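You operate a simulated robot arm through the tools that you are given. There is no shell and no other tool.

You are at the controls of a simulated two-armed robot. One attempt, no reset.

JOB
Rinse and blow-dry the brass nozzle in the black ring, then rack it.
Fine: spin it meanwhile; stop before opening; seat by the rinse valve.
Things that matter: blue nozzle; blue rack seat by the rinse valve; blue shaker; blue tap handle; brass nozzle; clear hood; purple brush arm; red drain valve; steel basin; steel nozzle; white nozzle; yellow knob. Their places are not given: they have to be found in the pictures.

It is judged by the outcome, as a careful person would: the job done as asked, and still so three seconds after it is handed in. It fails if anything else is knocked over, pushed out of place, dropped, spilled or broken.

ROBOT AND FRAMES
Two 7-joint arms with fingered hands on one trunk that stands fixed in place. Base frame: the origin is at the foot of the trunk, x ahead of it, y to its left, z up. Readings come in m, degrees, newtons and seconds.
The left shoulder is at [0.07, 0.132, 1.192], the right one opposite. With the tool pointing down near the work surface each hand reaches from about 0.36 to 0.64 m from the base axis, measured 20 degrees to its own side. Payload 2.3 kg a hand.
The tool frame of a hand sits at the grasp point between the pads (the TCP): z along the fingers, y along the line on which they close. The tips reach 0.025 m beyond it. The gripper opens to 0.088 m; its body begins 0.029 m behind the TCP. The gripper is a hand of 3 fingers: y runs from the thumb to the fingers, the wrist lies at [-0.013, -0.097, -0.162] in the tool frame.
Orientation is told as [roll, pitch, yaw] about the base's x, y, z axes, in that order, counted from this pose: with the fingers straight down and the wrist toward the robot, the tool's x, y and z point along [0, 1, 0], [1, 0, 0] and [0, 0, -1] of the base frame.

CONTROLS
- The arms move only by the tool move_arm. It takes "left_motion", "right_motion" or both (then of equal length, played together; a hand with none holds still); each is a list of rows, each a list of 6 numbers: the shift along the tool's x, y, z in m, then the turn, a rotation vector about the tool's x, y, z in rad. In form: [[dx, dy, dz, rx, ry, rz], ...]. A call has 1 to 20 rows; each row shifts and turns the commanded pose from where the row before left it, along the tool's axes as they then stand. Each row takes 0.2 s and may step no farther than 0.05 m and 8.6 degrees from the row before; otherwise, the whole call is refused. Where a pose cannot be reached the arm comes as near as it can. A force on the tool above 40 N (or 10 N above the force at the start of the call, whichever is more), or a blocked arm, ends the call early, and 0.2 s more pass. In this call time passes only in rows, and 0.2 s behind the last. It gives the time, the measured TCP pose, the force on the tool (base axes), the opening and the grip force at its end, in the units of the frame above (readings bear some noise), with the torque about the TCP (base axes, N m) and any sound that the robot's microphone picked up.
- Cameras (640 x 400 px; columns grow to the right, rows downward): "scene" is now at [0.1126, -0.0358, 1.4974]; the picture's right is [-0.27, -0.96, 0.00], its down [-0.79, 0.23, -0.57] and it looks along [0.55, -0.16, -0.82] (base axes); focal length 331 px, centre (320, 200). "left" rides on the left gripper at [-0.058, -0.085, -0.099] in its tool frame; the picture's right is [-0.67, -0.35, 0.66], its down [0.69, -0.63, 0.37] and it looks along [0.28, 0.69, 0.66] (tool axes); focal length 261 px, centre (320, 200). "right" rides on the right gripper at [0.058, -0.085, -0.099] in its tool frame; the picture's right is [-0.67, 0.35, -0.66], its down [-0.69, -0.63, 0.37] and it looks along [-0.28, 0.69, 0.66] (tool axes); focal length 261 px, centre (320, 200).
- snapshot(camera): a new picture of that camera. It takes no simulated time.
- move_column(by): slides the trunk up (or, below 0, down) by that many m; the arms and the scene camera ride with it, the base frame stays. It gives what a move gives, with no picture.
- curl_fingers(index, middle, thumb_bend, thumb_turn, hand): sets how far each is bent, from 0 (flat) to 1 (curled in); at 0.3 the hand is open as for a grip, at 0.7 the pads meet at the TCP. One left out holds its place. A second passes; each finger stops where it meets its share of the squeeze, and holds until it gets a number again. It is the only way to open and close the hand. It gives what a move gives, with no picture; readings hold the bend of each and the force on the fingers (four entries, about 0 where the hand has none), thumb and palm. thumb_turn goes from beside the hand (0) to across from the fingers (1), as for a grip.
- aim_head(pan, tilt): turns the head with the scene camera to pan (to the left, within 86 degrees either way) and tilt (down, from -29 to 69), counted from straight ahead of the robot. It gives what a move gives.
- pixel_to_xyz(camera, pixels): for up to 12 pixels [column, row] of the newest picture of that camera ("zoom" is the newest enlarged one), the place [x, y, z] in the base frame of the surface seen there, good to about 0.003 m, but the place of the scene camera against the robot may be out by one fixed shift of up to 0.025 m in any direction. It takes no simulated time.
- enlarge(camera, box): a new picture of the part [left, top, right, bottom] of that camera's present view, enlarged. It takes no simulated time.
- close_job(): hands the job in; it is judged then, once.

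Leave the grippers open and the arms clear of the work at the hand-in unless told otherwise.

The tools are called after "Call:" as a command line: name --argument value ..., lists and objects as JSON in quotes. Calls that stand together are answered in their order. move_arm: Moves the arms, as the interface text tells. Its arguments: {"type":"object","properties":{"left_motion":{"type":"array"},"right_motion":{"type":"array"}},"required":[]} The other tools are called the same way: move_column (by) moves the trunk up or down; curl_fingers (index, middle, thumb_bend, thumb_turn, hand) moves the fingers one by one; aim_head (pan, tilt) turns the head that bears the scene camera; snapshot (camera) takes a picture; pixel_to_xyz (camera, pixels) gives the place of the surface under pixels of a picture; enlarge (camera, box) takes an enlarged picture of a part of a camera's view; close_job () hands the job in.

At the start:

```text
time_s: 0.0
left_tool_pos: [0.3262, 0.0352, 1.2431]
left_tool_rot: [0.0, 0.1, 0.0]
left_contact_force: [-0.2, -0.3, -0.1]
left_wrist_torque: [0.02, -0.03, 0.01]
left_gripper_width: 0.0877
left_grasp_force: 0.0
left_shape: jaw
left_bend: [0.3, 0.3, 0.3, 0.98]
left_finger forces: [0.0, 0.0, 0.0, 0.1, 0.0, 0.0]
right_tool_pos: [0.3303, -0.3115, 1.2036]
right_tool_rot: [0.0, -0.1, -0.1]
right_contact_force: [-0.1, -1.0, 0.5]
right_wrist_torque: [0.01, -0.05, -0.02]
right_gripper_width: 0.0876
right_grasp_force: 0.1
right_shape: jaw
right_bend: [0.3, 0.3, 0.3, 0.98]
right_finger forces: [0.0, 0.1, 0.0, 0.0, 0.1, 0.1]
trunk travel left (down, up): [-0.75, 0.09]
head pan, tilt (commanded): [-15.9, 55.4]
```

scene: 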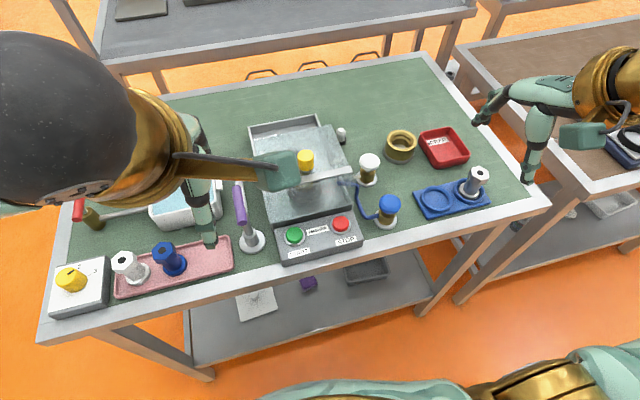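
right: 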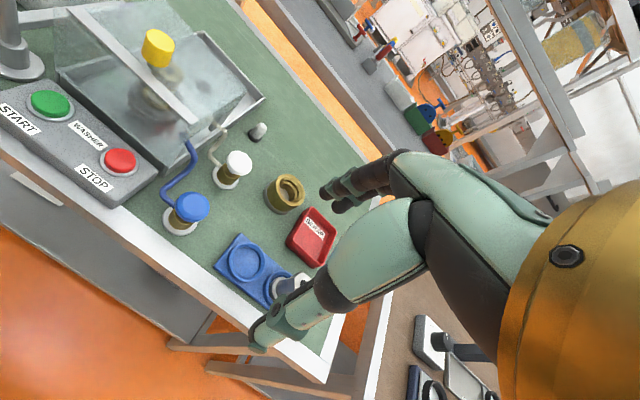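
left: 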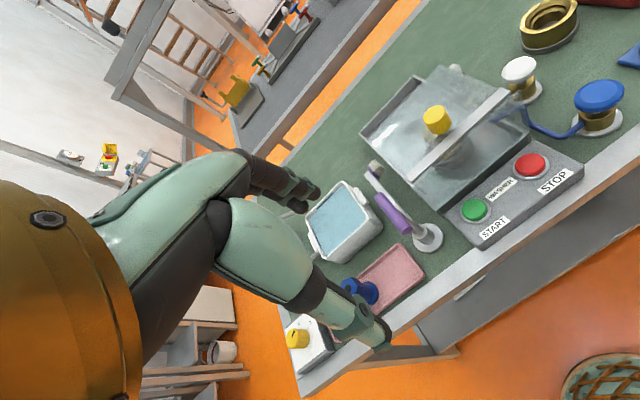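

I see a bench with a washer (START/STOP), a clear hood with a yellow knob, blue and white push-tops, a blue rack at the right, and a pink tray on the left. I'll look closer at each part before moving.

Call:
enlarge --camera "scene" --box '[230, 100, 410, 270]'

Call:
enlarge --camera "scene" --box '[340, 100, 540, 240]'

Call:
enlarge --camera "scene" --box '[40, 170, 270, 330]'

Call:
enlarge --camera "right" --box '[0, 0, 350, 320]'

Call:
enlarge --camera "left" --box '[280, 0, 640, 360]'

```text
2.35 times, centred on (320, 185) of scene
```

zoom: 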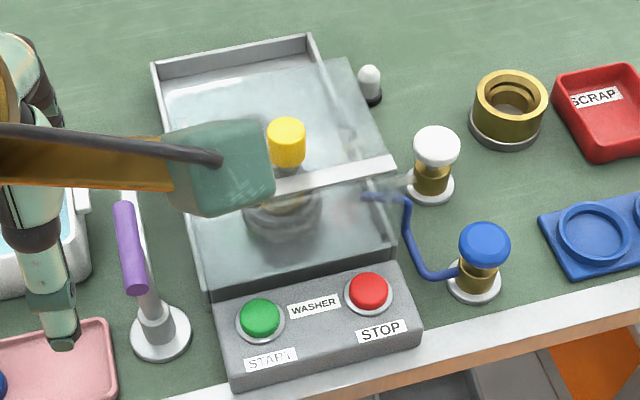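

```text
2.86 times, centred on (440, 170) of scene
```

zoom: 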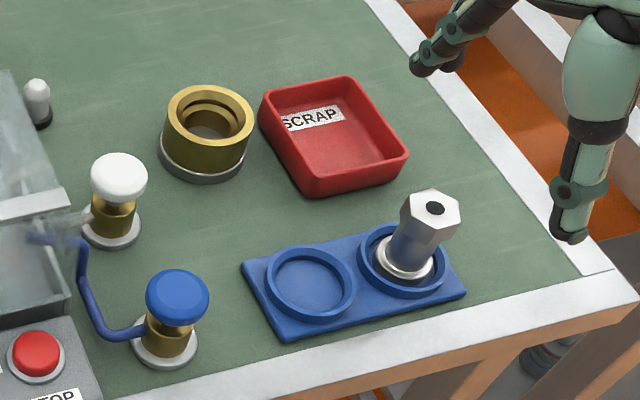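

```text
2.50 times, centred on (155, 250) of scene
```

zoom: 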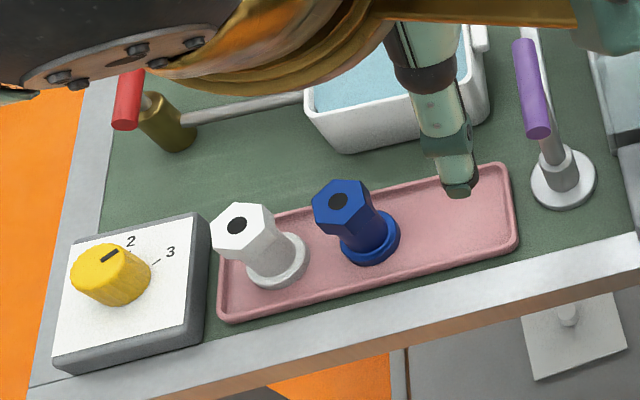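

```text
1.25 times, centred on (175, 160) of right
```

zoom: 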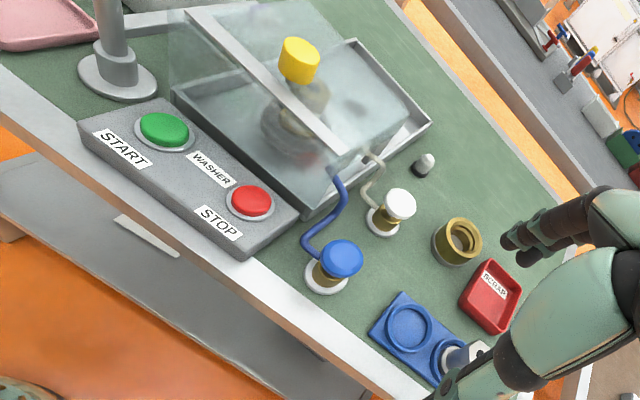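

```text
1.11 times, centred on (460, 180) of left
```

zoom: 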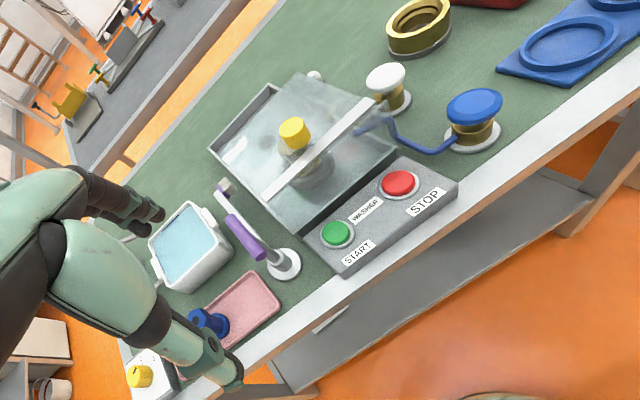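

The hood area matters most: I need to see what is under it and in which ring. I'll zoom in hard on the washer from all three cameras.

Call:
enlarge --camera "right" --box '[90, 10, 230, 150]'

Call:
enlarge --camera "left" --box '[360, 60, 540, 200]'

Call:
enlarge --camera "scene" --box '[260, 110, 370, 220]'

Call:
enlarge --camera "scene" --box '[370, 110, 430, 180]'

Call:
enlarge --camera "scene" --box '[40, 170, 140, 320]'

```text
2.86 times, centred on (160, 80) of right
```

zoom: 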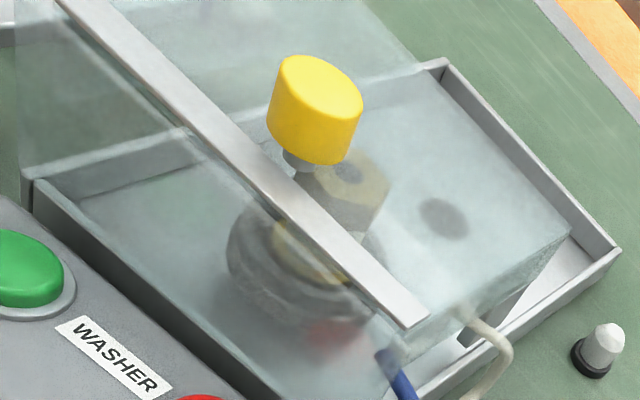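

```text
2.86 times, centred on (450, 130) of left
```

zoom: 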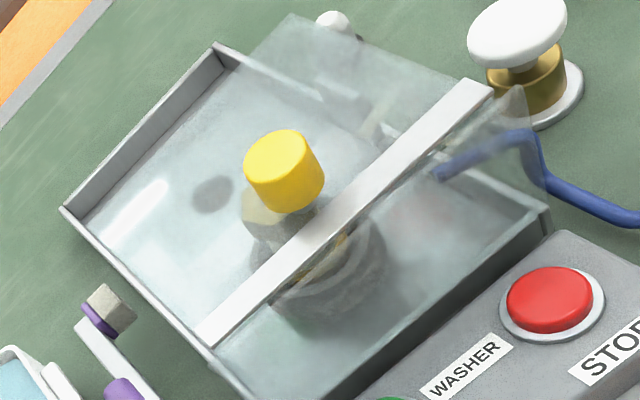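

```text
3.64 times, centred on (315, 165) of scene
```

zoom: 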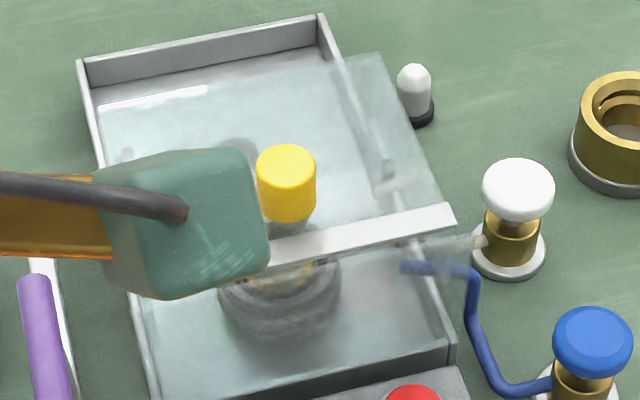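

```text
5.71 times, centred on (400, 145) of scene
```

zoom: 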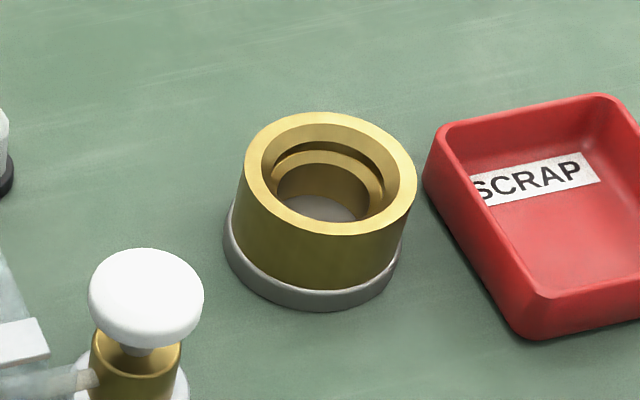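

```text
2.67 times, centred on (90, 245) of scene
```

zoom: 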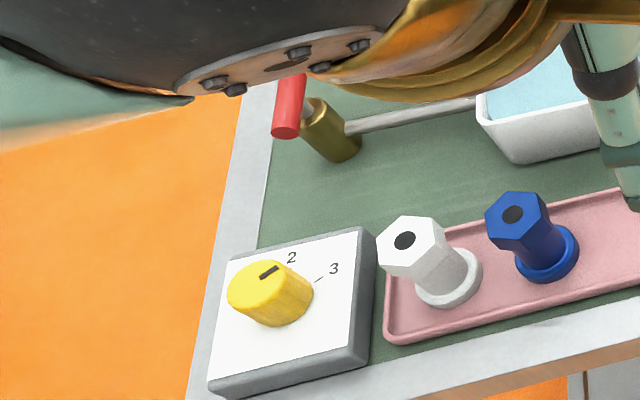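

The brass nozzle stands in a dark ring under the clear hood. I'll measure positions of the main things in the scene picture.

Call:
snapshot --camera "scene"

Call:
pixel_to_xyz --camera "scene" --pixels '[[306, 155], [390, 203], [369, 160], [295, 234], [340, 223], [437, 199], [478, 174], [400, 140], [440, 145], [420, 100], [342, 131], [355, 165]]'

Call:
pixel_to_xyz --camera "scene" --pixels '[[123, 260], [165, 250], [72, 278], [240, 205], [300, 185], [330, 170], [345, 200], [270, 200], [250, 130], [318, 118], [290, 140], [330, 150]]'

Call:
snapshot --camera "right"

Call:
pixel_to_xyz --camera "right" --pixels '[[158, 47], [190, 207], [238, 162], [50, 103], [120, 162], [246, 264], [292, 282], [289, 192], [309, 238], [257, 131], [180, 115], [150, 30]]'

Call:
snapshot --camera "left"

Call:
pixel_to_xyz --camera "left" --pixels '[[437, 120], [599, 95], [519, 70], [475, 210], [531, 165], [400, 218], [358, 292], [297, 338], [340, 220], [432, 240], [376, 170], [500, 100]]'

```text
taken
```

scene: 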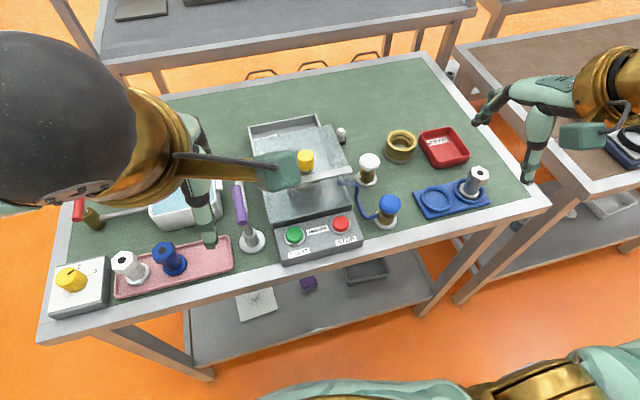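

```text
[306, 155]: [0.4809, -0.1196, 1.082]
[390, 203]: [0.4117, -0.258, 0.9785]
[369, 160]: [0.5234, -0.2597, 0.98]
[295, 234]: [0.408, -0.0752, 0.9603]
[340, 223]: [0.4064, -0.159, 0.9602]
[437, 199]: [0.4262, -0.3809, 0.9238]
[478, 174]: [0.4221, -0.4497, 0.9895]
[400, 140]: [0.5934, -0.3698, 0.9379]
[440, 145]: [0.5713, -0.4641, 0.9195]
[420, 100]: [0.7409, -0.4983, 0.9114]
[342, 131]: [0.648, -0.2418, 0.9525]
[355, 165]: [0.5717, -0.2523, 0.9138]
```

```text
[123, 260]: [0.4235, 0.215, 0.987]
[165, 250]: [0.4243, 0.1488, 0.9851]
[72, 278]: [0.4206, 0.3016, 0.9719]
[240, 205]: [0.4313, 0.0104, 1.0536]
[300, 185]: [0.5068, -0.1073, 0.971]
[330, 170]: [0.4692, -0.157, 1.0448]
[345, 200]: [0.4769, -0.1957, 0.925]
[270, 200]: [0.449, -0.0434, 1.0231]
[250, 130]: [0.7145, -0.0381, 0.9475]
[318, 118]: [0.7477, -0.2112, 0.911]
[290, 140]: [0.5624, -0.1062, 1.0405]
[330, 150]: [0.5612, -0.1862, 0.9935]
```

```text
taken
```

right: 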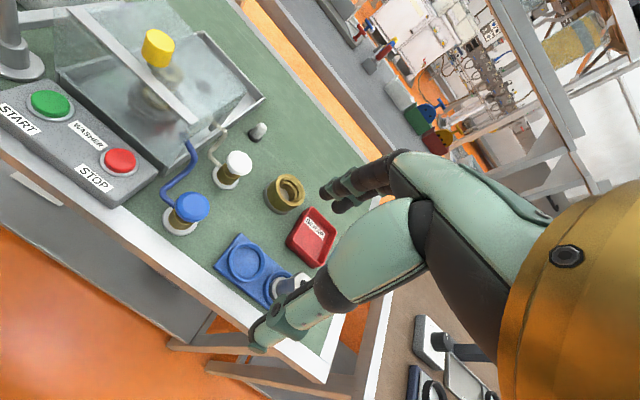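

```text
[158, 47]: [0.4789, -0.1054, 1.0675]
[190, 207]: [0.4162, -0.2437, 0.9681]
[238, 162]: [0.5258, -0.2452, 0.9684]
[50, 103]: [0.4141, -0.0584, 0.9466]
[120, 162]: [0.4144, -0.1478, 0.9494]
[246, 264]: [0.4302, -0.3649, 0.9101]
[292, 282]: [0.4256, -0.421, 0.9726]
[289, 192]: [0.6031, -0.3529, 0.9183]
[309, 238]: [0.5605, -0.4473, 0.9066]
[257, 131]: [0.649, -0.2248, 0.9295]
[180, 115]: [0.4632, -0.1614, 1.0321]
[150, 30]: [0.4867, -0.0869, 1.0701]
```

```text
taken
```

left: 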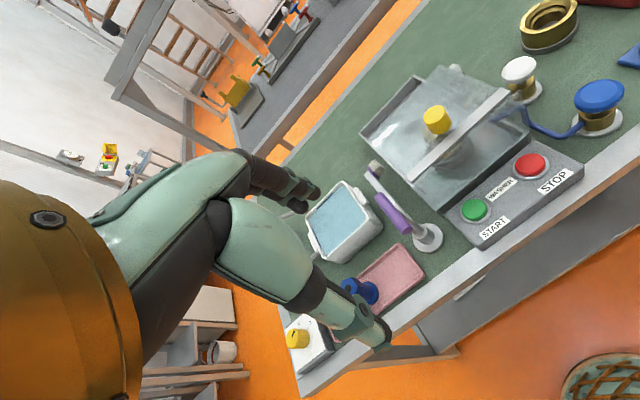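

```text
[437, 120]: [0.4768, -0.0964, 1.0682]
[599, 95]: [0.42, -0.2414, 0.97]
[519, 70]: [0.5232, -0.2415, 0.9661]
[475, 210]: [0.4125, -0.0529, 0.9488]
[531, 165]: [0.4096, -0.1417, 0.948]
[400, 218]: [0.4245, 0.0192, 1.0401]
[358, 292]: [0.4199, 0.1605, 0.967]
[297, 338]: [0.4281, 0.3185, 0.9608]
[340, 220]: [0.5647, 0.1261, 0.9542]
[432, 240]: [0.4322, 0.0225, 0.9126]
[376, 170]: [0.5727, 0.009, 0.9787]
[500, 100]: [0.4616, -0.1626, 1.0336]
```

Comparing cameras, the scene camera reads about 0.015 m too far right and 0.012 m too high against the hand cameras. Hand-camera places: hood knob (0.478,-0.10,1.068), blue mushroom (0.418,-0.243,0.969), white mushroom (0.525,-0.243,0.968), START (0.413,-0.055,0.948), STOP (0.411,-0.144,0.948), empty rack ring (0.43,-0.365,0.91). The left arm blocks the view of the hood, so I'll move the left hand 0.15 m to the left.

Call:
move_arm --left_motion '[[0.04, 0, 0, 0, 0, 0], [0.04, 0, 0, 0, 0, 0], [0.04, 0, 0, 0, 0, 0], [0.04, 0, 0, 0, 0, 0]]'

Call:
snapshot --camera "scene"

Call:
enlarge --camera "scene" --box '[220, 90, 380, 250]'

Call:
snapshot --camera "left"

```text
time_s: 1.0
left_tool_pos: [0.3277, 0.2, 1.2437]
left_tool_rot: [-0.1, 0.1, 0.0]
left_contact_force: [0.7, -0.3, 0.2]
left_wrist_torque: [0.01, 0.0, 0.0]
left_gripper_width: 0.0876
left_grasp_force: 0.0
left_shape: jaw
left_bend: [0.3, 0.3, 0.3, 0.98]
left_finger forces: [0.0, 0.0, 0.1, 0.0, 0.1, 0.0]
right_tool_pos: [0.329, -0.3094, 1.2052]
right_tool_rot: [-0.1, 0.0, 0.1]
right_contact_force: [-0.1, 0.2, 0.0]
right_wrist_torque: [0.01, 0.0, -0.02]
right_gripper_width: 0.0876
right_grasp_force: 0.2
right_shape: jaw
right_bend: [0.3, 0.3, 0.3, 0.98]
right_finger forces: [0.0, 0.1, 0.0, 0.1, 0.1, 0.0]
trunk travel left (down, up): [-0.75, 0.09]
head pan, tilt (commanded): [-15.9, 55.4]
```

```text
taken
```

scene: 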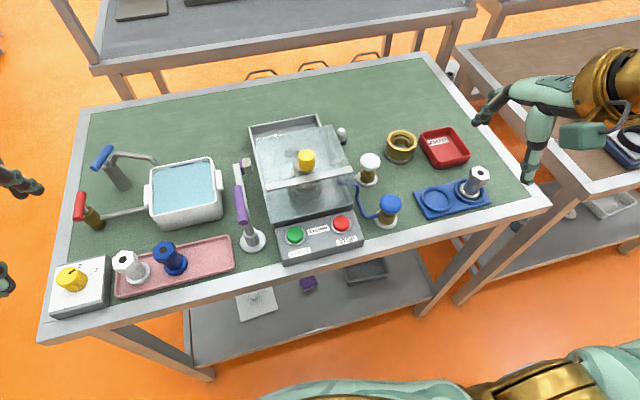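

```text
2.50 times, centred on (300, 170) of scene
```

zoom: 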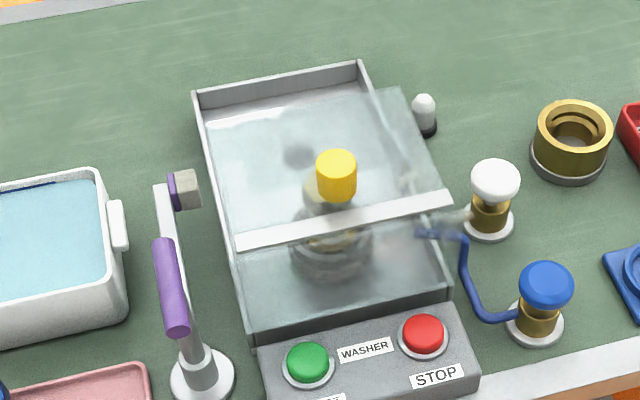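

```text
taken
```

left: 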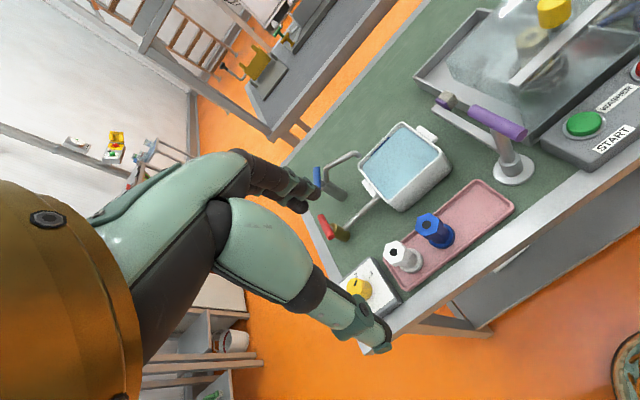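

Now I can see a tub with a blue tap and red drain at the left, which are not needed here, and the washer with blue-tube and white-tube valves. I'll probe the hood's shape with depth on the enlarged view.

Call:
enlarge --camera "scene" --box '[240, 100, 370, 230]'

Call:
pixel_to_xyz --camera "zoom" --pixels '[[227, 290], [505, 227], [375, 265], [455, 75], [180, 145], [480, 150], [300, 130], [350, 120], [430, 120], [210, 200], [290, 200], [500, 300]]'

Call:
pixel_to_xyz --camera "zoom" --pixels '[[300, 340], [380, 340], [440, 310], [260, 400], [460, 370], [540, 250], [500, 200], [465, 260], [340, 240], [320, 170], [250, 260], [300, 90]]'

```text
3.08 times, centred on (305, 165) of scene
```

zoom: 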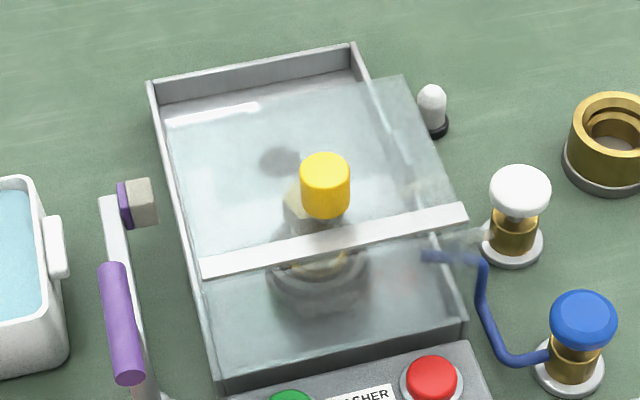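

```text
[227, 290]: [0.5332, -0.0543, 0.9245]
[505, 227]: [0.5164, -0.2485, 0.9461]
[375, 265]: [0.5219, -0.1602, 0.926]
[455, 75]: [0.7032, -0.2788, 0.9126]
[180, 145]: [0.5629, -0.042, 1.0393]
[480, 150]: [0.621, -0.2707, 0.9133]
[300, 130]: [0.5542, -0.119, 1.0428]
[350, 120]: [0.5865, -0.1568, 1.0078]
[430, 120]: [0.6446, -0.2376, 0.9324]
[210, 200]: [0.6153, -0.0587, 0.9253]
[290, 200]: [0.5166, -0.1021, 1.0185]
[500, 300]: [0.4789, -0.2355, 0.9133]
```

```text
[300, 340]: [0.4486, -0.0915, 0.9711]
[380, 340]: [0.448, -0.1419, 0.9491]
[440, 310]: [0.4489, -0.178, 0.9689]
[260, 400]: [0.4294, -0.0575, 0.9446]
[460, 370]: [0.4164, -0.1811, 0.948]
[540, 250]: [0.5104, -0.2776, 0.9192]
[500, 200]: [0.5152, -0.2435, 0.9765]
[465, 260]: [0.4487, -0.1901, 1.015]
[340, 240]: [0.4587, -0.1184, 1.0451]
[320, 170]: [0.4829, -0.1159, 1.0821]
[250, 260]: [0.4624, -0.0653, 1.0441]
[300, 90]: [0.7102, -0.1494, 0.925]
```

The hood is a clear box, front at about x=0.45, top z about 1.03 and rear edge about x=0.59. I'd like a closer look from the right-hand camera, so I'll lower the right hand to about (0.36,-0.27,1.11), above free space.

Call:
move_arm --right_motion '[[0.01, 0.01, 0.025, 0, 0, 0], [0.01, 0.01, 0.025, 0, 0, 0], [0.01, 0.01, 0.025, 0, 0, 0], [0.01, 0.0, 0.02, 0, 0, 0]]'

Call:
snapshot --camera "right"

Call:
enlarge --camera "right" --box '[40, 0, 280, 150]'

```text
time_s: 2.0
left_tool_pos: [0.3288, 0.1969, 1.244]
left_tool_rot: [0.0, 0.1, 0.0]
left_contact_force: [0.4, 0.6, 0.7]
left_wrist_torque: [0.02, -0.02, 0.02]
left_gripper_width: 0.0876
left_grasp_force: 0.0
left_shape: jaw
left_bend: [0.3, 0.3, 0.3, 0.98]
left_finger forces: [0.0, 0.0, 0.0, 0.0, 0.0, 0.0]
right_tool_pos: [0.3594, -0.2715, 1.1078]
right_tool_rot: [0.1, -0.1, 0.0]
right_contact_force: [-0.1, 0.4, -0.3]
right_wrist_torque: [0.0, -0.02, -0.01]
right_gripper_width: 0.0876
right_grasp_force: 0.1
right_shape: jaw
right_bend: [0.3, 0.3, 0.3, 0.98]
right_finger forces: [0.1, 0.1, 0.1, 0.0, 0.1, 0.0]
trunk travel left (down, up): [-0.75, 0.09]
head pan, tilt (commanded): [-15.9, 55.4]
```

```text
taken
```

right: 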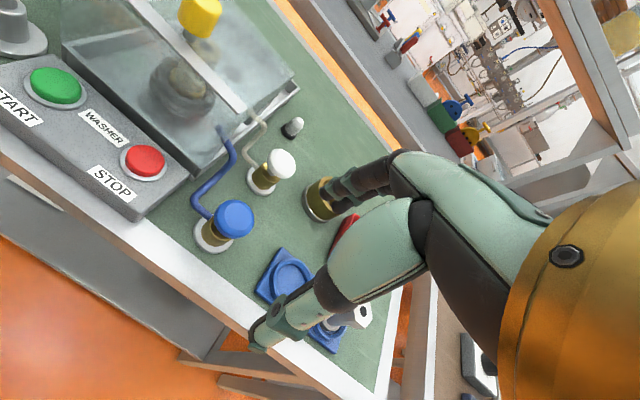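

```text
2.67 times, centred on (160, 75) of right
```

zoom: 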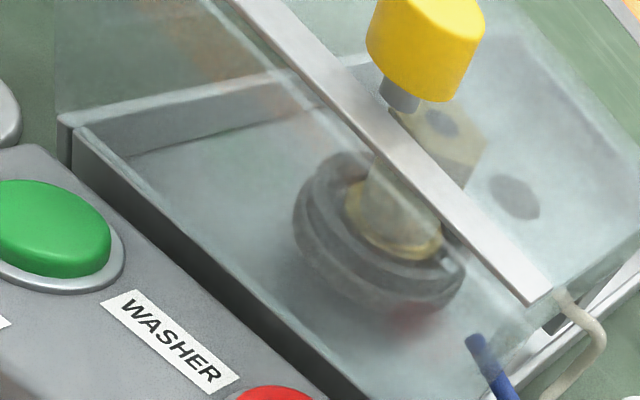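

The right view clearly shows the brass nozzle (hex head) in the dark rings inside the hood. For pressing I want the fingertips closed, so I'll close the left hand's pads together and turn the head to see the closed hand's real shape.

Call:
curl_fingers --hand "left" --index 0.7 --middle 0.7 --thumb_bend 0.7 --thumb_turn 1.0

Call:
aim_head --pan 35 --tilt 45

Call:
snapshot --camera "scene"

Call:
snapshot --camera "left"

```text
time_s: 3.0
left_tool_pos: [0.3276, 0.1957, 1.2447]
left_tool_rot: [-0.1, 0.1, 0.0]
left_contact_force: [-0.7, 0.6, -0.1]
left_wrist_torque: [0.0, 0.01, -0.03]
left_gripper_width: 0.0
left_grasp_force: 0.0
left_shape: fingers
left_bend: [0.7, 0.7, 0.7, 1.0]
left_finger forces: [0.0, 0.1, 0.1, 0.1, 0.1, 0.0]
right_tool_pos: [0.3594, -0.2708, 1.107]
right_tool_rot: [-0.1, -0.1, 0.1]
right_contact_force: [-1.2, 0.2, 0.7]
right_wrist_torque: [0.04, -0.03, 0.01]
right_gripper_width: 0.0876
right_grasp_force: 0.1
right_shape: jaw
right_bend: [0.3, 0.3, 0.3, 0.98]
right_finger forces: [0.1, 0.0, 0.0, 0.0, 0.0, 0.0]
trunk travel left (down, up): [-0.75, 0.09]
head pan, tilt (commanded): [-15.9, 55.4]
```

```text
time_s: 4.2
left_tool_pos: [0.3271, 0.1972, 1.2452]
left_tool_rot: [0.0, 0.1, 0.1]
left_contact_force: [0.5, -1.8, 0.3]
left_wrist_torque: [0.01, -0.03, 0.02]
left_gripper_width: 0.0
left_grasp_force: 0.1
left_shape: fingers
left_bend: [0.7, 0.7, 0.7, 1.0]
left_finger forces: [0.0, 0.1, 0.0, 0.1, 0.0, 0.0]
right_tool_pos: [0.3596, -0.2697, 1.1077]
right_tool_rot: [0.0, 0.0, 0.0]
right_contact_force: [1.2, 0.0, 0.4]
right_wrist_torque: [-0.01, 0.0, 0.01]
right_gripper_width: 0.0876
right_grasp_force: 0.0
right_shape: jaw
right_bend: [0.3, 0.3, 0.3, 0.98]
right_finger forces: [0.0, 0.0, 0.0, 0.0, 0.0, 0.0]
trunk travel left (down, up): [-0.75, 0.09]
head pan, tilt (commanded): [35.0, 45.0]
```

```text
taken
```

scene: 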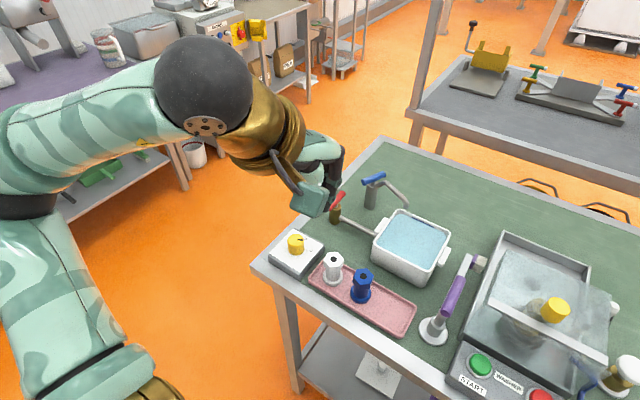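

```text
taken
```

left: 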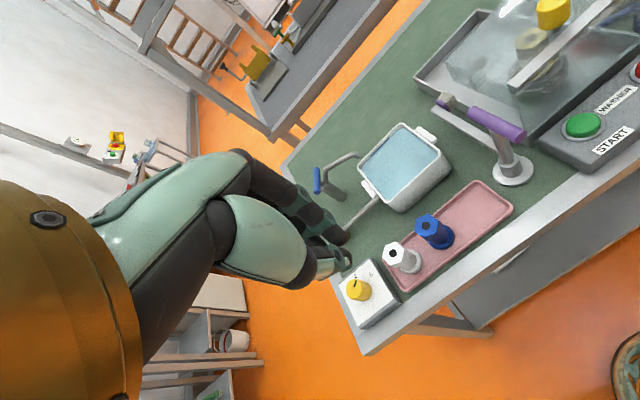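

I'll enlarge the view of the left hand and measure points on its closed fingers.

Call:
enlarge --camera "scene" --box '[250, 110, 370, 230]'

Call:
pixel_to_xyz --camera "scene" --pixels '[[315, 145], [335, 150], [341, 160], [338, 175], [333, 185], [330, 205], [308, 197], [285, 165], [300, 180], [325, 165], [340, 150], [300, 140]]'

Call:
pixel_to_xyz --camera "left" --pixels '[[250, 165], [295, 190], [320, 225], [340, 240], [345, 260], [325, 280], [290, 285], [260, 230], [210, 200], [230, 250], [300, 210], [200, 165]]'

```text
3.33 times, centred on (310, 170) of scene
```

zoom: 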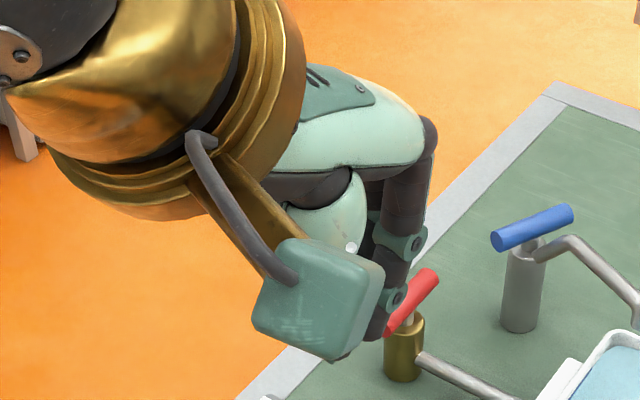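

```text
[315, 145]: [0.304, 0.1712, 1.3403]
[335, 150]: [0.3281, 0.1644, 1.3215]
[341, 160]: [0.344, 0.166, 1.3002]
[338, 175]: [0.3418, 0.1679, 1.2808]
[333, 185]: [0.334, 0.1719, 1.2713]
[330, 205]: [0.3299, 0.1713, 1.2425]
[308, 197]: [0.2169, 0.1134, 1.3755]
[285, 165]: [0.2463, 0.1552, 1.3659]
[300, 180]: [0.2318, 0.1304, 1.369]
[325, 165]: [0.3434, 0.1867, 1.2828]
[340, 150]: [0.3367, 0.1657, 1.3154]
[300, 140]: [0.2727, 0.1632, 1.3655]
```

```text
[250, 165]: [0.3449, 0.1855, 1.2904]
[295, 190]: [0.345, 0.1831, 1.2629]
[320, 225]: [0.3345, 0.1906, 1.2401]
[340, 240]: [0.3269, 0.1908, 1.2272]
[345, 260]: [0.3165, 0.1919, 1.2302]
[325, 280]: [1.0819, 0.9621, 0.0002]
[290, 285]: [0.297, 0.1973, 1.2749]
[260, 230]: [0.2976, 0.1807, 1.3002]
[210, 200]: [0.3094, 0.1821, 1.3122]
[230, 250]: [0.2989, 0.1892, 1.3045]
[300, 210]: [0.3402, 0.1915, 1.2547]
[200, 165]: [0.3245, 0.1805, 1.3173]
```

The closed fingers stay within about 0.025 m ahead of the TCP, so the press clears the hood front. Next I'll turn the head back, close the right hand for pressing, and bring the left hand above START (about 0.405,-0.055) at height 1.09.

Call:
curl_fingers --hand "right" --index 0.7 --middle 0.7 --thumb_bend 0.7 --thumb_turn 1.0

Call:
aim_head --pan -15.9 --tilt 55.4

Call:
move_arm --left_motion '[[-0.036, 0.011, 0.01, 0, 0, 0], [-0.036, 0.011, 0.02, 0, 0, 0], [-0.036, 0.011, 0.02, 0, 0, 0], [-0.036, 0.011, 0.02, 0, 0, 0], [-0.036, 0.011, 0.02, 0, 0, 0], [-0.036, 0.011, 0.02, 0, 0, 0], [-0.036, 0.012, 0.02, 0, 0, 0]]'

Call:
snapshot --camera "scene"

Call:
snapshot --camera "left"

```text
time_s: 5.2
left_tool_pos: [0.3281, 0.1962, 1.2441]
left_tool_rot: [-0.1, 0.2, -0.1]
left_contact_force: [0.7, 0.2, -0.3]
left_wrist_torque: [-0.02, -0.02, -0.02]
left_gripper_width: 0.0
left_grasp_force: 0.1
left_shape: fingers
left_bend: [0.7, 0.7, 0.7, 1.0]
left_finger forces: [0.0, 0.0, 0.0, 0.0, 0.0, 0.0]
right_tool_pos: [0.3596, -0.271, 1.1087]
right_tool_rot: [0.0, -0.1, 0.1]
right_contact_force: [-0.7, -0.1, 1.1]
right_wrist_torque: [-0.02, 0.02, 0.0]
right_gripper_width: 0.0
right_grasp_force: 0.0
right_shape: fingers
right_bend: [0.7, 0.7, 0.7, 1.0]
right_finger forces: [0.1, 0.1, 0.0, 0.0, 0.0, 0.0]
trunk travel left (down, up): [-0.75, 0.09]
head pan, tilt (commanded): [35.0, 45.0]
```

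```text
time_s: 6.4
left_tool_pos: [0.3279, 0.1976, 1.2441]
left_tool_rot: [0.0, 0.1, -0.1]
left_contact_force: [0.2, 0.4, 0.6]
left_wrist_torque: [-0.01, 0.0, 0.0]
left_gripper_width: 0.0
left_grasp_force: 0.0
left_shape: fingers
left_bend: [0.7, 0.7, 0.7, 1.0]
left_finger forces: [0.0, 0.0, 0.0, 0.0, 0.0, 0.0]
right_tool_pos: [0.3588, -0.2708, 1.1078]
right_tool_rot: [0.0, 0.0, 0.0]
right_contact_force: [-0.1, -0.9, 0.1]
right_wrist_torque: [-0.01, 0.01, 0.0]
right_gripper_width: 0.0
right_grasp_force: 0.0
right_shape: fingers
right_bend: [0.7, 0.7, 0.7, 1.0]
right_finger forces: [0.0, 0.0, 0.1, 0.0, 0.1, 0.0]
trunk travel left (down, up): [-0.75, 0.09]
head pan, tilt (commanded): [-15.9, 55.4]
```

```text
time_s: 8.0
left_tool_pos: [0.4085, -0.0593, 1.1127]
left_tool_rot: [0.0, 0.2, 0.0]
left_contact_force: [-0.5, -1.0, 0.5]
left_wrist_torque: [-0.01, 0.06, 0.0]
left_gripper_width: 0.0
left_grasp_force: 0.0
left_shape: fingers
left_bend: [0.7, 0.7, 0.7, 1.0]
left_finger forces: [0.1, 0.1, 0.1, 0.0, 0.1, 0.0]
right_tool_pos: [0.3595, -0.2719, 1.1071]
right_tool_rot: [0.2, 0.1, -0.1]
right_contact_force: [0.6, 0.0, -0.4]
right_wrist_torque: [0.0, 0.03, -0.02]
right_gripper_width: 0.0
right_grasp_force: 0.0
right_shape: fingers
right_bend: [0.7, 0.7, 0.7, 1.0]
right_finger forces: [0.1, 0.1, 0.0, 0.1, 0.0, 0.0]
trunk travel left (down, up): [-0.75, 0.09]
head pan, tilt (commanded): [-15.9, 55.4]
```

```text
taken
```

scene: 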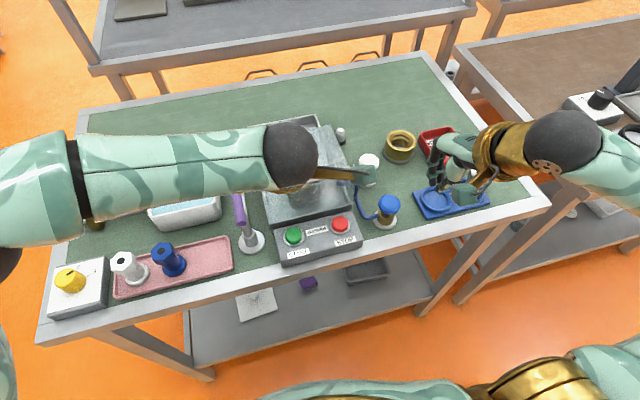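

```text
taken
```

left: 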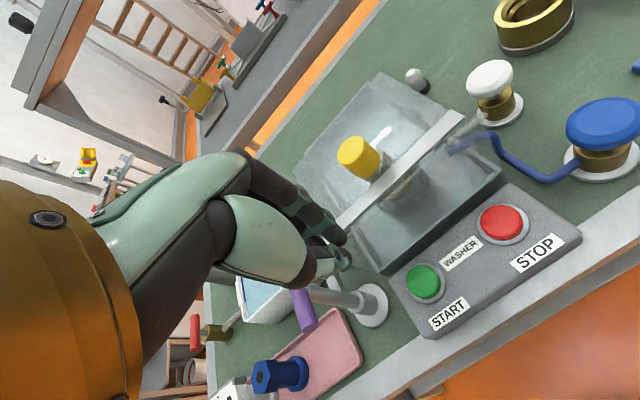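

START is at (425,282) and STOP at (501,222) in the left picture. I'll measure both plus the hood parts from this nearer view.

Call:
pixel_to_xyz --camera "left" --pixels '[[425, 281], [501, 220], [355, 150], [440, 135], [360, 210], [495, 75], [603, 118], [378, 75], [310, 165], [470, 160], [300, 310], [345, 300]]'

Call:
enlarge --camera "left" --box '[290, 60, 530, 280]'

```text
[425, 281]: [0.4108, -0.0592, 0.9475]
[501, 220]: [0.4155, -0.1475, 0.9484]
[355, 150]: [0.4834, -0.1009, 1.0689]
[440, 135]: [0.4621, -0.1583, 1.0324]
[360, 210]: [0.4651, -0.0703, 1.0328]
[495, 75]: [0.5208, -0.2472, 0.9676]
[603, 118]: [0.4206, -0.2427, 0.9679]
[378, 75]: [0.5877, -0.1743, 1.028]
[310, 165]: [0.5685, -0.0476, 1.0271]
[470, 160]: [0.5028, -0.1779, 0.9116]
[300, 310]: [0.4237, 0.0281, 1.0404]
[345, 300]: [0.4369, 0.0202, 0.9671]
```

```text
1.82 times, centred on (410, 170) of left
```

zoom: 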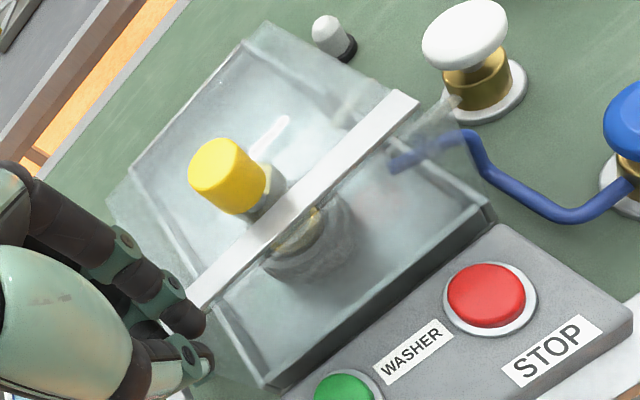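

START is at (0.411,-0.058,0.9475), directly below the hand. I'll go down to just above it.

Call:
move_arm --left_motion '[[0, -0.002, 0.03, 0, 0, 0], [0, -0.001, 0.03, 0, 0, 0], [0, 0, 0.03, 0, 0, 0], [0, 0, 0.025, 0, 0, 0], [0, 0, 0.01, 0, 0, 0]]'

Call:
snapshot --camera "left"

Call:
snapshot --camera "right"

```text
time_s: 9.2
left_tool_pos: [0.3998, -0.0549, 0.9876]
left_tool_rot: [-0.1, 0.1, 0.0]
left_contact_force: [-0.5, -0.3, 0.6]
left_wrist_torque: [-0.02, -0.01, -0.04]
left_gripper_width: 0.0001
left_grasp_force: 0.1
left_shape: fingers
left_bend: [0.7, 0.7, 0.7, 1.0]
left_finger forces: [0.0, 0.1, 0.1, 0.0, 0.0, 0.0]
right_tool_pos: [0.3598, -0.2716, 1.1086]
right_tool_rot: [0.0, 0.0, 0.0]
right_contact_force: [-0.4, 0.4, -0.2]
right_wrist_torque: [-0.03, -0.03, -0.01]
right_gripper_width: 0.0
right_grasp_force: 0.1
right_shape: fingers
right_bend: [0.7, 0.7, 0.7, 1.0]
right_finger forces: [0.0, 0.0, 0.0, 0.1, 0.0, 0.1]
trunk travel left (down, up): [-0.75, 0.09]
head pan, tilt (commanded): [-15.9, 55.4]
```

```text
taken
```

left: 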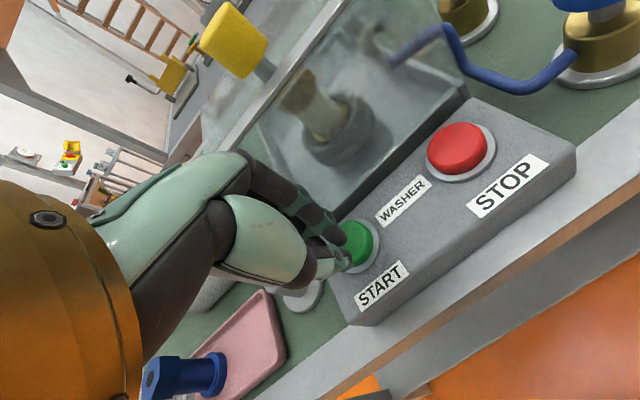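

```text
taken
```

right: 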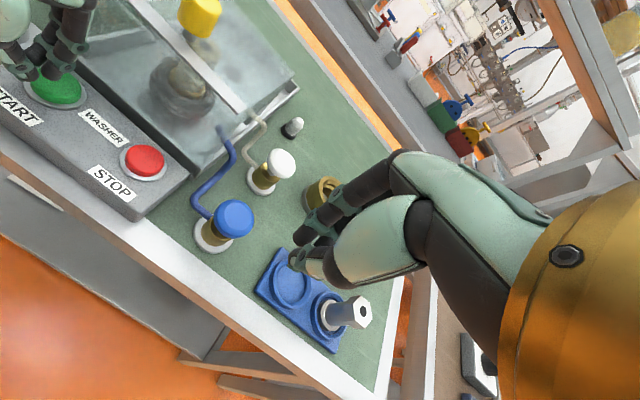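

The fingertips are just above the green START button. I'll move 5 mm forward and press gently.

Call:
move_arm --left_motion '[[-0.002, 0.006, 0, 0, 0, 0], [0, 0, 0.006, 0, 0, 0], [0, 0, 0.005, 0, 0, 0], [0, 0, 0.004, 0, 0, 0]]'

Call:
snapshot --camera "left"

```text
time_s: 10.2
left_tool_pos: [0.4069, -0.0588, 0.9724]
left_tool_rot: [0.0, 0.1, 0.0]
left_contact_force: [-0.4, 0.2, -0.7]
left_wrist_torque: [0.02, 0.0, 0.0]
left_gripper_width: 0.0001
left_grasp_force: 0.1
left_shape: fingers
left_bend: [0.7, 0.7, 0.7, 1.0]
left_finger forces: [0.2, 0.1, 0.1, 0.1, 0.0, 0.0]
right_tool_pos: [0.3594, -0.2712, 1.1081]
right_tool_rot: [0.0, 0.0, 0.0]
right_contact_force: [0.6, 0.1, 0.2]
right_wrist_torque: [-0.01, 0.03, 0.02]
right_gripper_width: 0.0001
right_grasp_force: 0.1
right_shape: fingers
right_bend: [0.7, 0.7, 0.7, 1.0]
right_finger forces: [0.0, 0.0, 0.1, 0.1, 0.0, 0.0]
trunk travel left (down, up): [-0.75, 0.09]
head pan, tilt (commanded): [-15.9, 55.4]
```

```text
taken
```

left: 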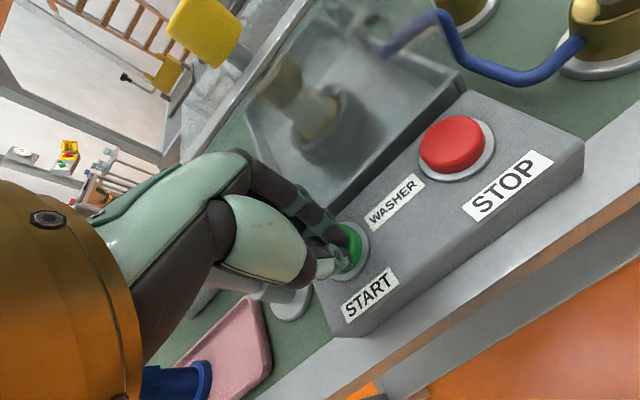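

There is no contact force yet at TCP z=0.972, so I'll keep pressing in small steps.

Call:
move_arm --left_motion '[[0, 0, 0.003, 0, 0, 0], [0, 0, 0.003, 0, 0, 0], [0, 0, 0.003, 0, 0, 0]]'

```text
time_s: 11.0
left_tool_pos: [0.4071, -0.0587, 0.9655]
left_tool_rot: [-0.1, -0.2, 0.1]
left_contact_force: [3.9, -0.1, 14.2]
left_wrist_torque: [-0.11, -0.22, 0.04]
left_gripper_width: 0.0
left_grasp_force: 6.8
left_shape: fingers
left_bend: [0.7, 0.7, 0.7, 1.0]
left_finger forces: [12.7, 1.0, 0.0, 0.0, 0.0, 0.0]
right_tool_pos: [0.3577, -0.27, 1.1091]
right_tool_rot: [0.0, -0.1, 0.0]
right_contact_force: [0.5, 0.1, 0.1]
right_wrist_torque: [-0.01, -0.02, 0.02]
right_gripper_width: 0.0
right_grasp_force: 0.1
right_shape: fingers
right_bend: [0.7, 0.7, 0.7, 1.0]
right_finger forces: [0.0, 0.0, 0.0, 0.0, 0.1, 0.0]
trunk travel left (down, up): [-0.75, 0.09]
head pan, tilt (commanded): [-15.9, 55.4]
heard: click
```

A click sounded at about 14 N, so START is pressed. I'll lift off and check whether the ring spins.

Call:
move_arm --left_motion '[[0, 0, -0.01, 0, 0, 0], [0, 0, -0.02, 0, 0, 0], [0, 0, -0.02, 0, 0, 0]]'

Call:
enlarge --camera "right" --box '[40, 0, 280, 150]'

Call:
snapshot --camera "left"

```text
time_s: 11.8
left_tool_pos: [0.4065, -0.0606, 1.0144]
left_tool_rot: [0.0, 0.1, -0.1]
left_contact_force: [-0.1, -0.4, 0.1]
left_wrist_torque: [-0.01, 0.0, 0.01]
left_gripper_width: 0.0
left_grasp_force: 0.0
left_shape: fingers
left_bend: [0.7, 0.7, 0.7, 1.0]
left_finger forces: [0.1, 0.1, 0.0, 0.0, 0.1, 0.0]
right_tool_pos: [0.3593, -0.2716, 1.1084]
right_tool_rot: [0.0, 0.0, 0.0]
right_contact_force: [0.3, 0.3, -0.5]
right_wrist_torque: [0.01, -0.03, 0.02]
right_gripper_width: 0.0
right_grasp_force: 0.0
right_shape: fingers
right_bend: [0.7, 0.7, 0.7, 1.0]
right_finger forces: [0.0, 0.0, 0.1, 0.0, 0.0, 0.0]
trunk travel left (down, up): [-0.75, 0.09]
head pan, tilt (commanded): [-15.9, 55.4]
```

```text
2.67 times, centred on (160, 75) of right
```

zoom: 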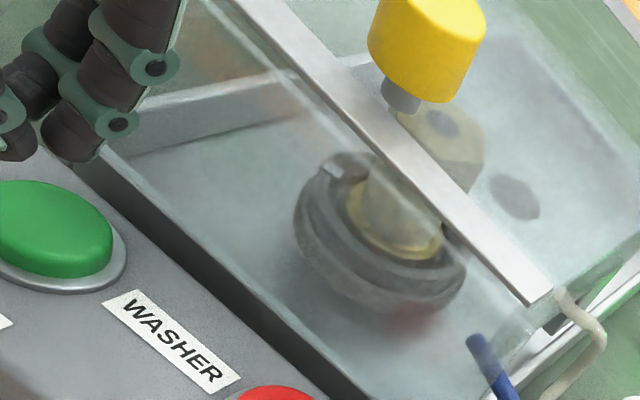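

```text
taken
```

left: 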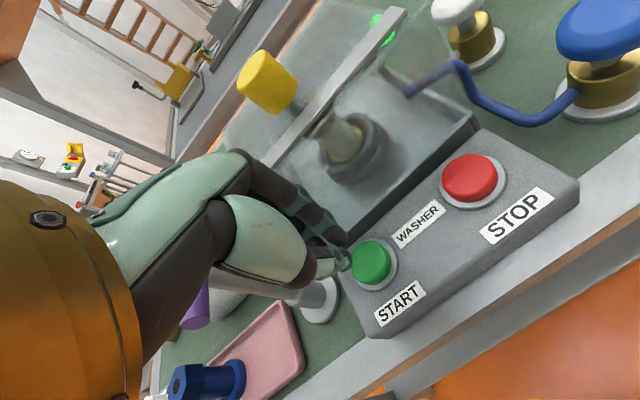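

The lamp behind the hood glows green now (green reflection at (385,30)), so the washer is spinning. I'll back the left hand off up and left, and bring the closed right hand above the blue rinse mushroom at (0.420,-0.243,0.968).

Call:
move_arm --left_motion '[[0, -0.005, -0.03, 0, 0, 0], [0.01, -0.005, -0.03, 0, 0, 0], [0.02, -0.005, -0.02, 0, 0, 0], [0, 0, 0, 0, 0, 0]]' --right_motion '[[0.007, 0.015, 0.02, 0, 0, 0], [0.007, 0.015, 0.02, 0, 0, 0], [0.007, 0.015, 0.03, 0, 0, 0], [0.007, 0.014, 0.03, 0, 0, 0]]'

Call:
snapshot --camera "right"

Call:
snapshot --camera "left"

Call:
snapshot --camera "scene"

```text
time_s: 12.8
left_tool_pos: [0.3911, -0.0279, 1.0918]
left_tool_rot: [0.1, 0.1, 0.1]
left_contact_force: [-0.3, -0.6, -0.1]
left_wrist_torque: [0.02, 0.0, 0.0]
left_gripper_width: 0.0002
left_grasp_force: 0.1
left_shape: fingers
left_bend: [0.7, 0.7, 0.7, 1.0]
left_finger forces: [0.0, 0.0, 0.0, 0.1, 0.0, 0.1]
right_tool_pos: [0.4218, -0.2432, 1.0096]
right_tool_rot: [0.1, 0.1, -0.1]
right_contact_force: [0.8, 0.4, -1.3]
right_wrist_torque: [-0.05, -0.04, 0.0]
right_gripper_width: 0.0001
right_grasp_force: 0.1
right_shape: fingers
right_bend: [0.7, 0.7, 0.7, 1.0]
right_finger forces: [0.0, 0.0, 0.1, 0.1, 0.0, 0.0]
trunk travel left (down, up): [-0.75, 0.09]
head pan, tilt (commanded): [-15.9, 55.4]
```

```text
taken
```

right: 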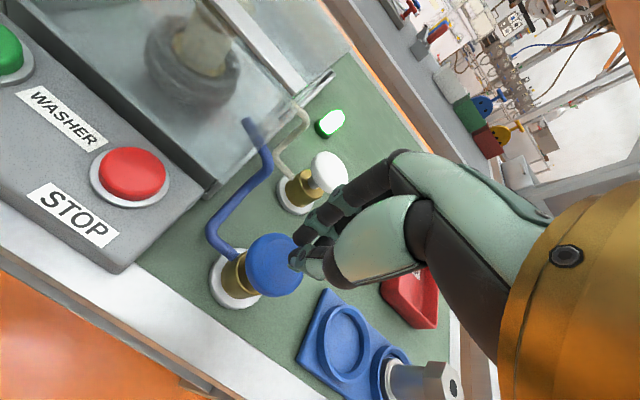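

```text
taken
```

left: 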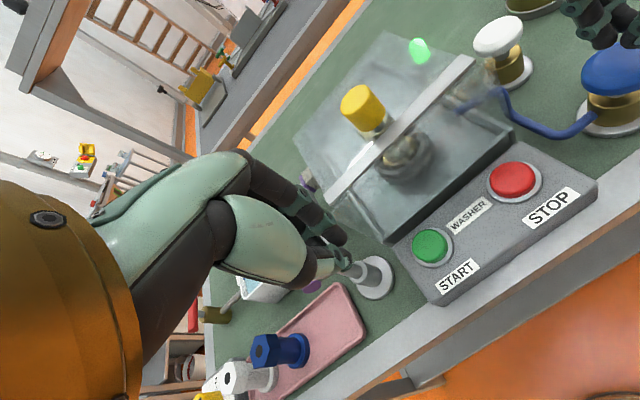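

```text
taken
```

scene: 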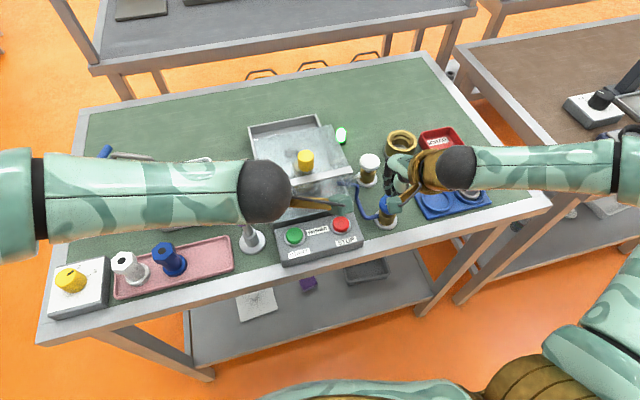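

The lamp is green: spinning. I'll check the blue cap's centre against my fingertip before pressing.

Call:
pixel_to_xyz --camera "right" --pixels '[[272, 262], [255, 255], [285, 275], [262, 285], [275, 240], [330, 172], [315, 165], [335, 180], [345, 340], [215, 70]]'

```text
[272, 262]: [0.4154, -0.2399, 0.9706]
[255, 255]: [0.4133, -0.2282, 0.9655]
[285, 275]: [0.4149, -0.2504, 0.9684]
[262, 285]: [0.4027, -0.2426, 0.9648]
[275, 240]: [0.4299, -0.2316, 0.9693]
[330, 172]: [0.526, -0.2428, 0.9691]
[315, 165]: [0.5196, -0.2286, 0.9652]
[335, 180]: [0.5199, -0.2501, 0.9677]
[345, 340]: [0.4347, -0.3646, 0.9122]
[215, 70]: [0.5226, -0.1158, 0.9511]
```

The blue cap centre is (0.417,-0.241,0.970), under the fingertips. I'll press it in small steps and listen.

Call:
move_arm --right_motion '[[0.001, -0.004, 0.012, 0, 0, 0], [0, 0, 0.006, 0, 0, 0], [0, 0, 0.004, 0, 0, 0], [0, 0, 0.003, 0, 0, 0]]'

```text
time_s: 13.8
left_tool_pos: [0.3903, -0.0288, 1.0929]
left_tool_rot: [0.0, -0.1, 0.0]
left_contact_force: [0.2, 1.5, -0.7]
left_wrist_torque: [-0.02, 0.0, 0.0]
left_gripper_width: 0.0
left_grasp_force: 0.0
left_shape: fingers
left_bend: [0.7, 0.7, 0.7, 1.0]
left_finger forces: [0.0, 0.0, 0.1, 0.0, 0.0, 0.0]
right_tool_pos: [0.416, -0.2402, 0.9824]
right_tool_rot: [0.0, -0.2, 0.0]
right_contact_force: [0.9, 0.1, 2.2]
right_wrist_torque: [-0.01, -0.01, 0.02]
right_gripper_width: 0.0
right_grasp_force: 1.7
right_shape: fingers
right_bend: [0.7, 0.7, 0.7, 1.0]
right_finger forces: [1.4, 0.2, 0.1, 0.0, 1.7, 0.0]
trunk travel left (down, up): [-0.75, 0.09]
head pan, tilt (commanded): [-15.9, 55.4]
heard: click
```

A click sounded with only 2 N at z=0.982. I'll hold here for a second and look and listen for water.

Call:
move_arm --right_motion '[[0, 0, 0.002, 0, 0, 0], [0, 0, 0, 0, 0, 0], [0, 0, 0, 0, 0, 0]]'

Call:
enlarge --camera "right" --box '[60, 0, 380, 320]'

Call:
enlarge --camera "left" --box '[300, 20, 620, 260]'

```text
time_s: 14.6
left_tool_pos: [0.3911, -0.0271, 1.0934]
left_tool_rot: [-0.1, 0.0, 0.1]
left_contact_force: [0.6, -0.4, -0.3]
left_wrist_torque: [0.02, -0.01, -0.01]
left_gripper_width: 0.0001
left_grasp_force: 0.0
left_shape: fingers
left_bend: [0.7, 0.7, 0.7, 1.0]
left_finger forces: [0.0, 0.0, 0.0, 0.0, 0.0, 0.1]
right_tool_pos: [0.4146, -0.2416, 0.9822]
right_tool_rot: [-0.1, -0.1, -0.1]
right_contact_force: [2.1, -0.5, 4.3]
right_wrist_torque: [0.02, -0.05, -0.03]
right_gripper_width: 0.0001
right_grasp_force: 1.8
right_shape: fingers
right_bend: [0.7, 0.7, 0.7, 1.0]
right_finger forces: [2.6, 0.1, 0.0, 0.1, 1.1, 0.1]
trunk travel left (down, up): [-0.75, 0.09]
head pan, tilt (commanded): [-15.9, 55.4]
```

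```text
1.25 times, centred on (220, 160) of right
```

zoom: 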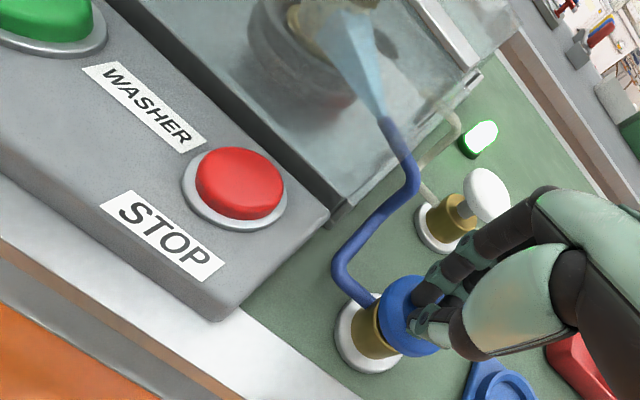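

```text
1.67 times, centred on (460, 140) of left
```

zoom: 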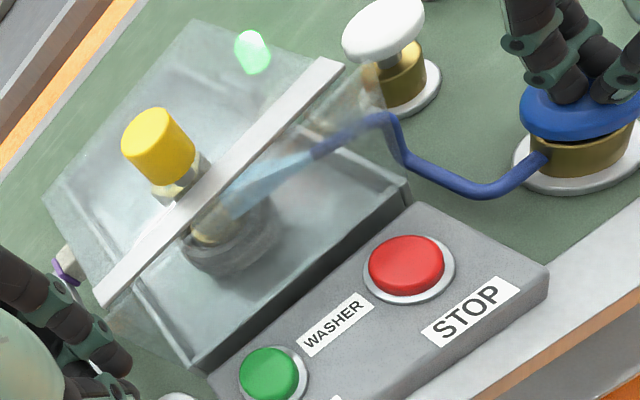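

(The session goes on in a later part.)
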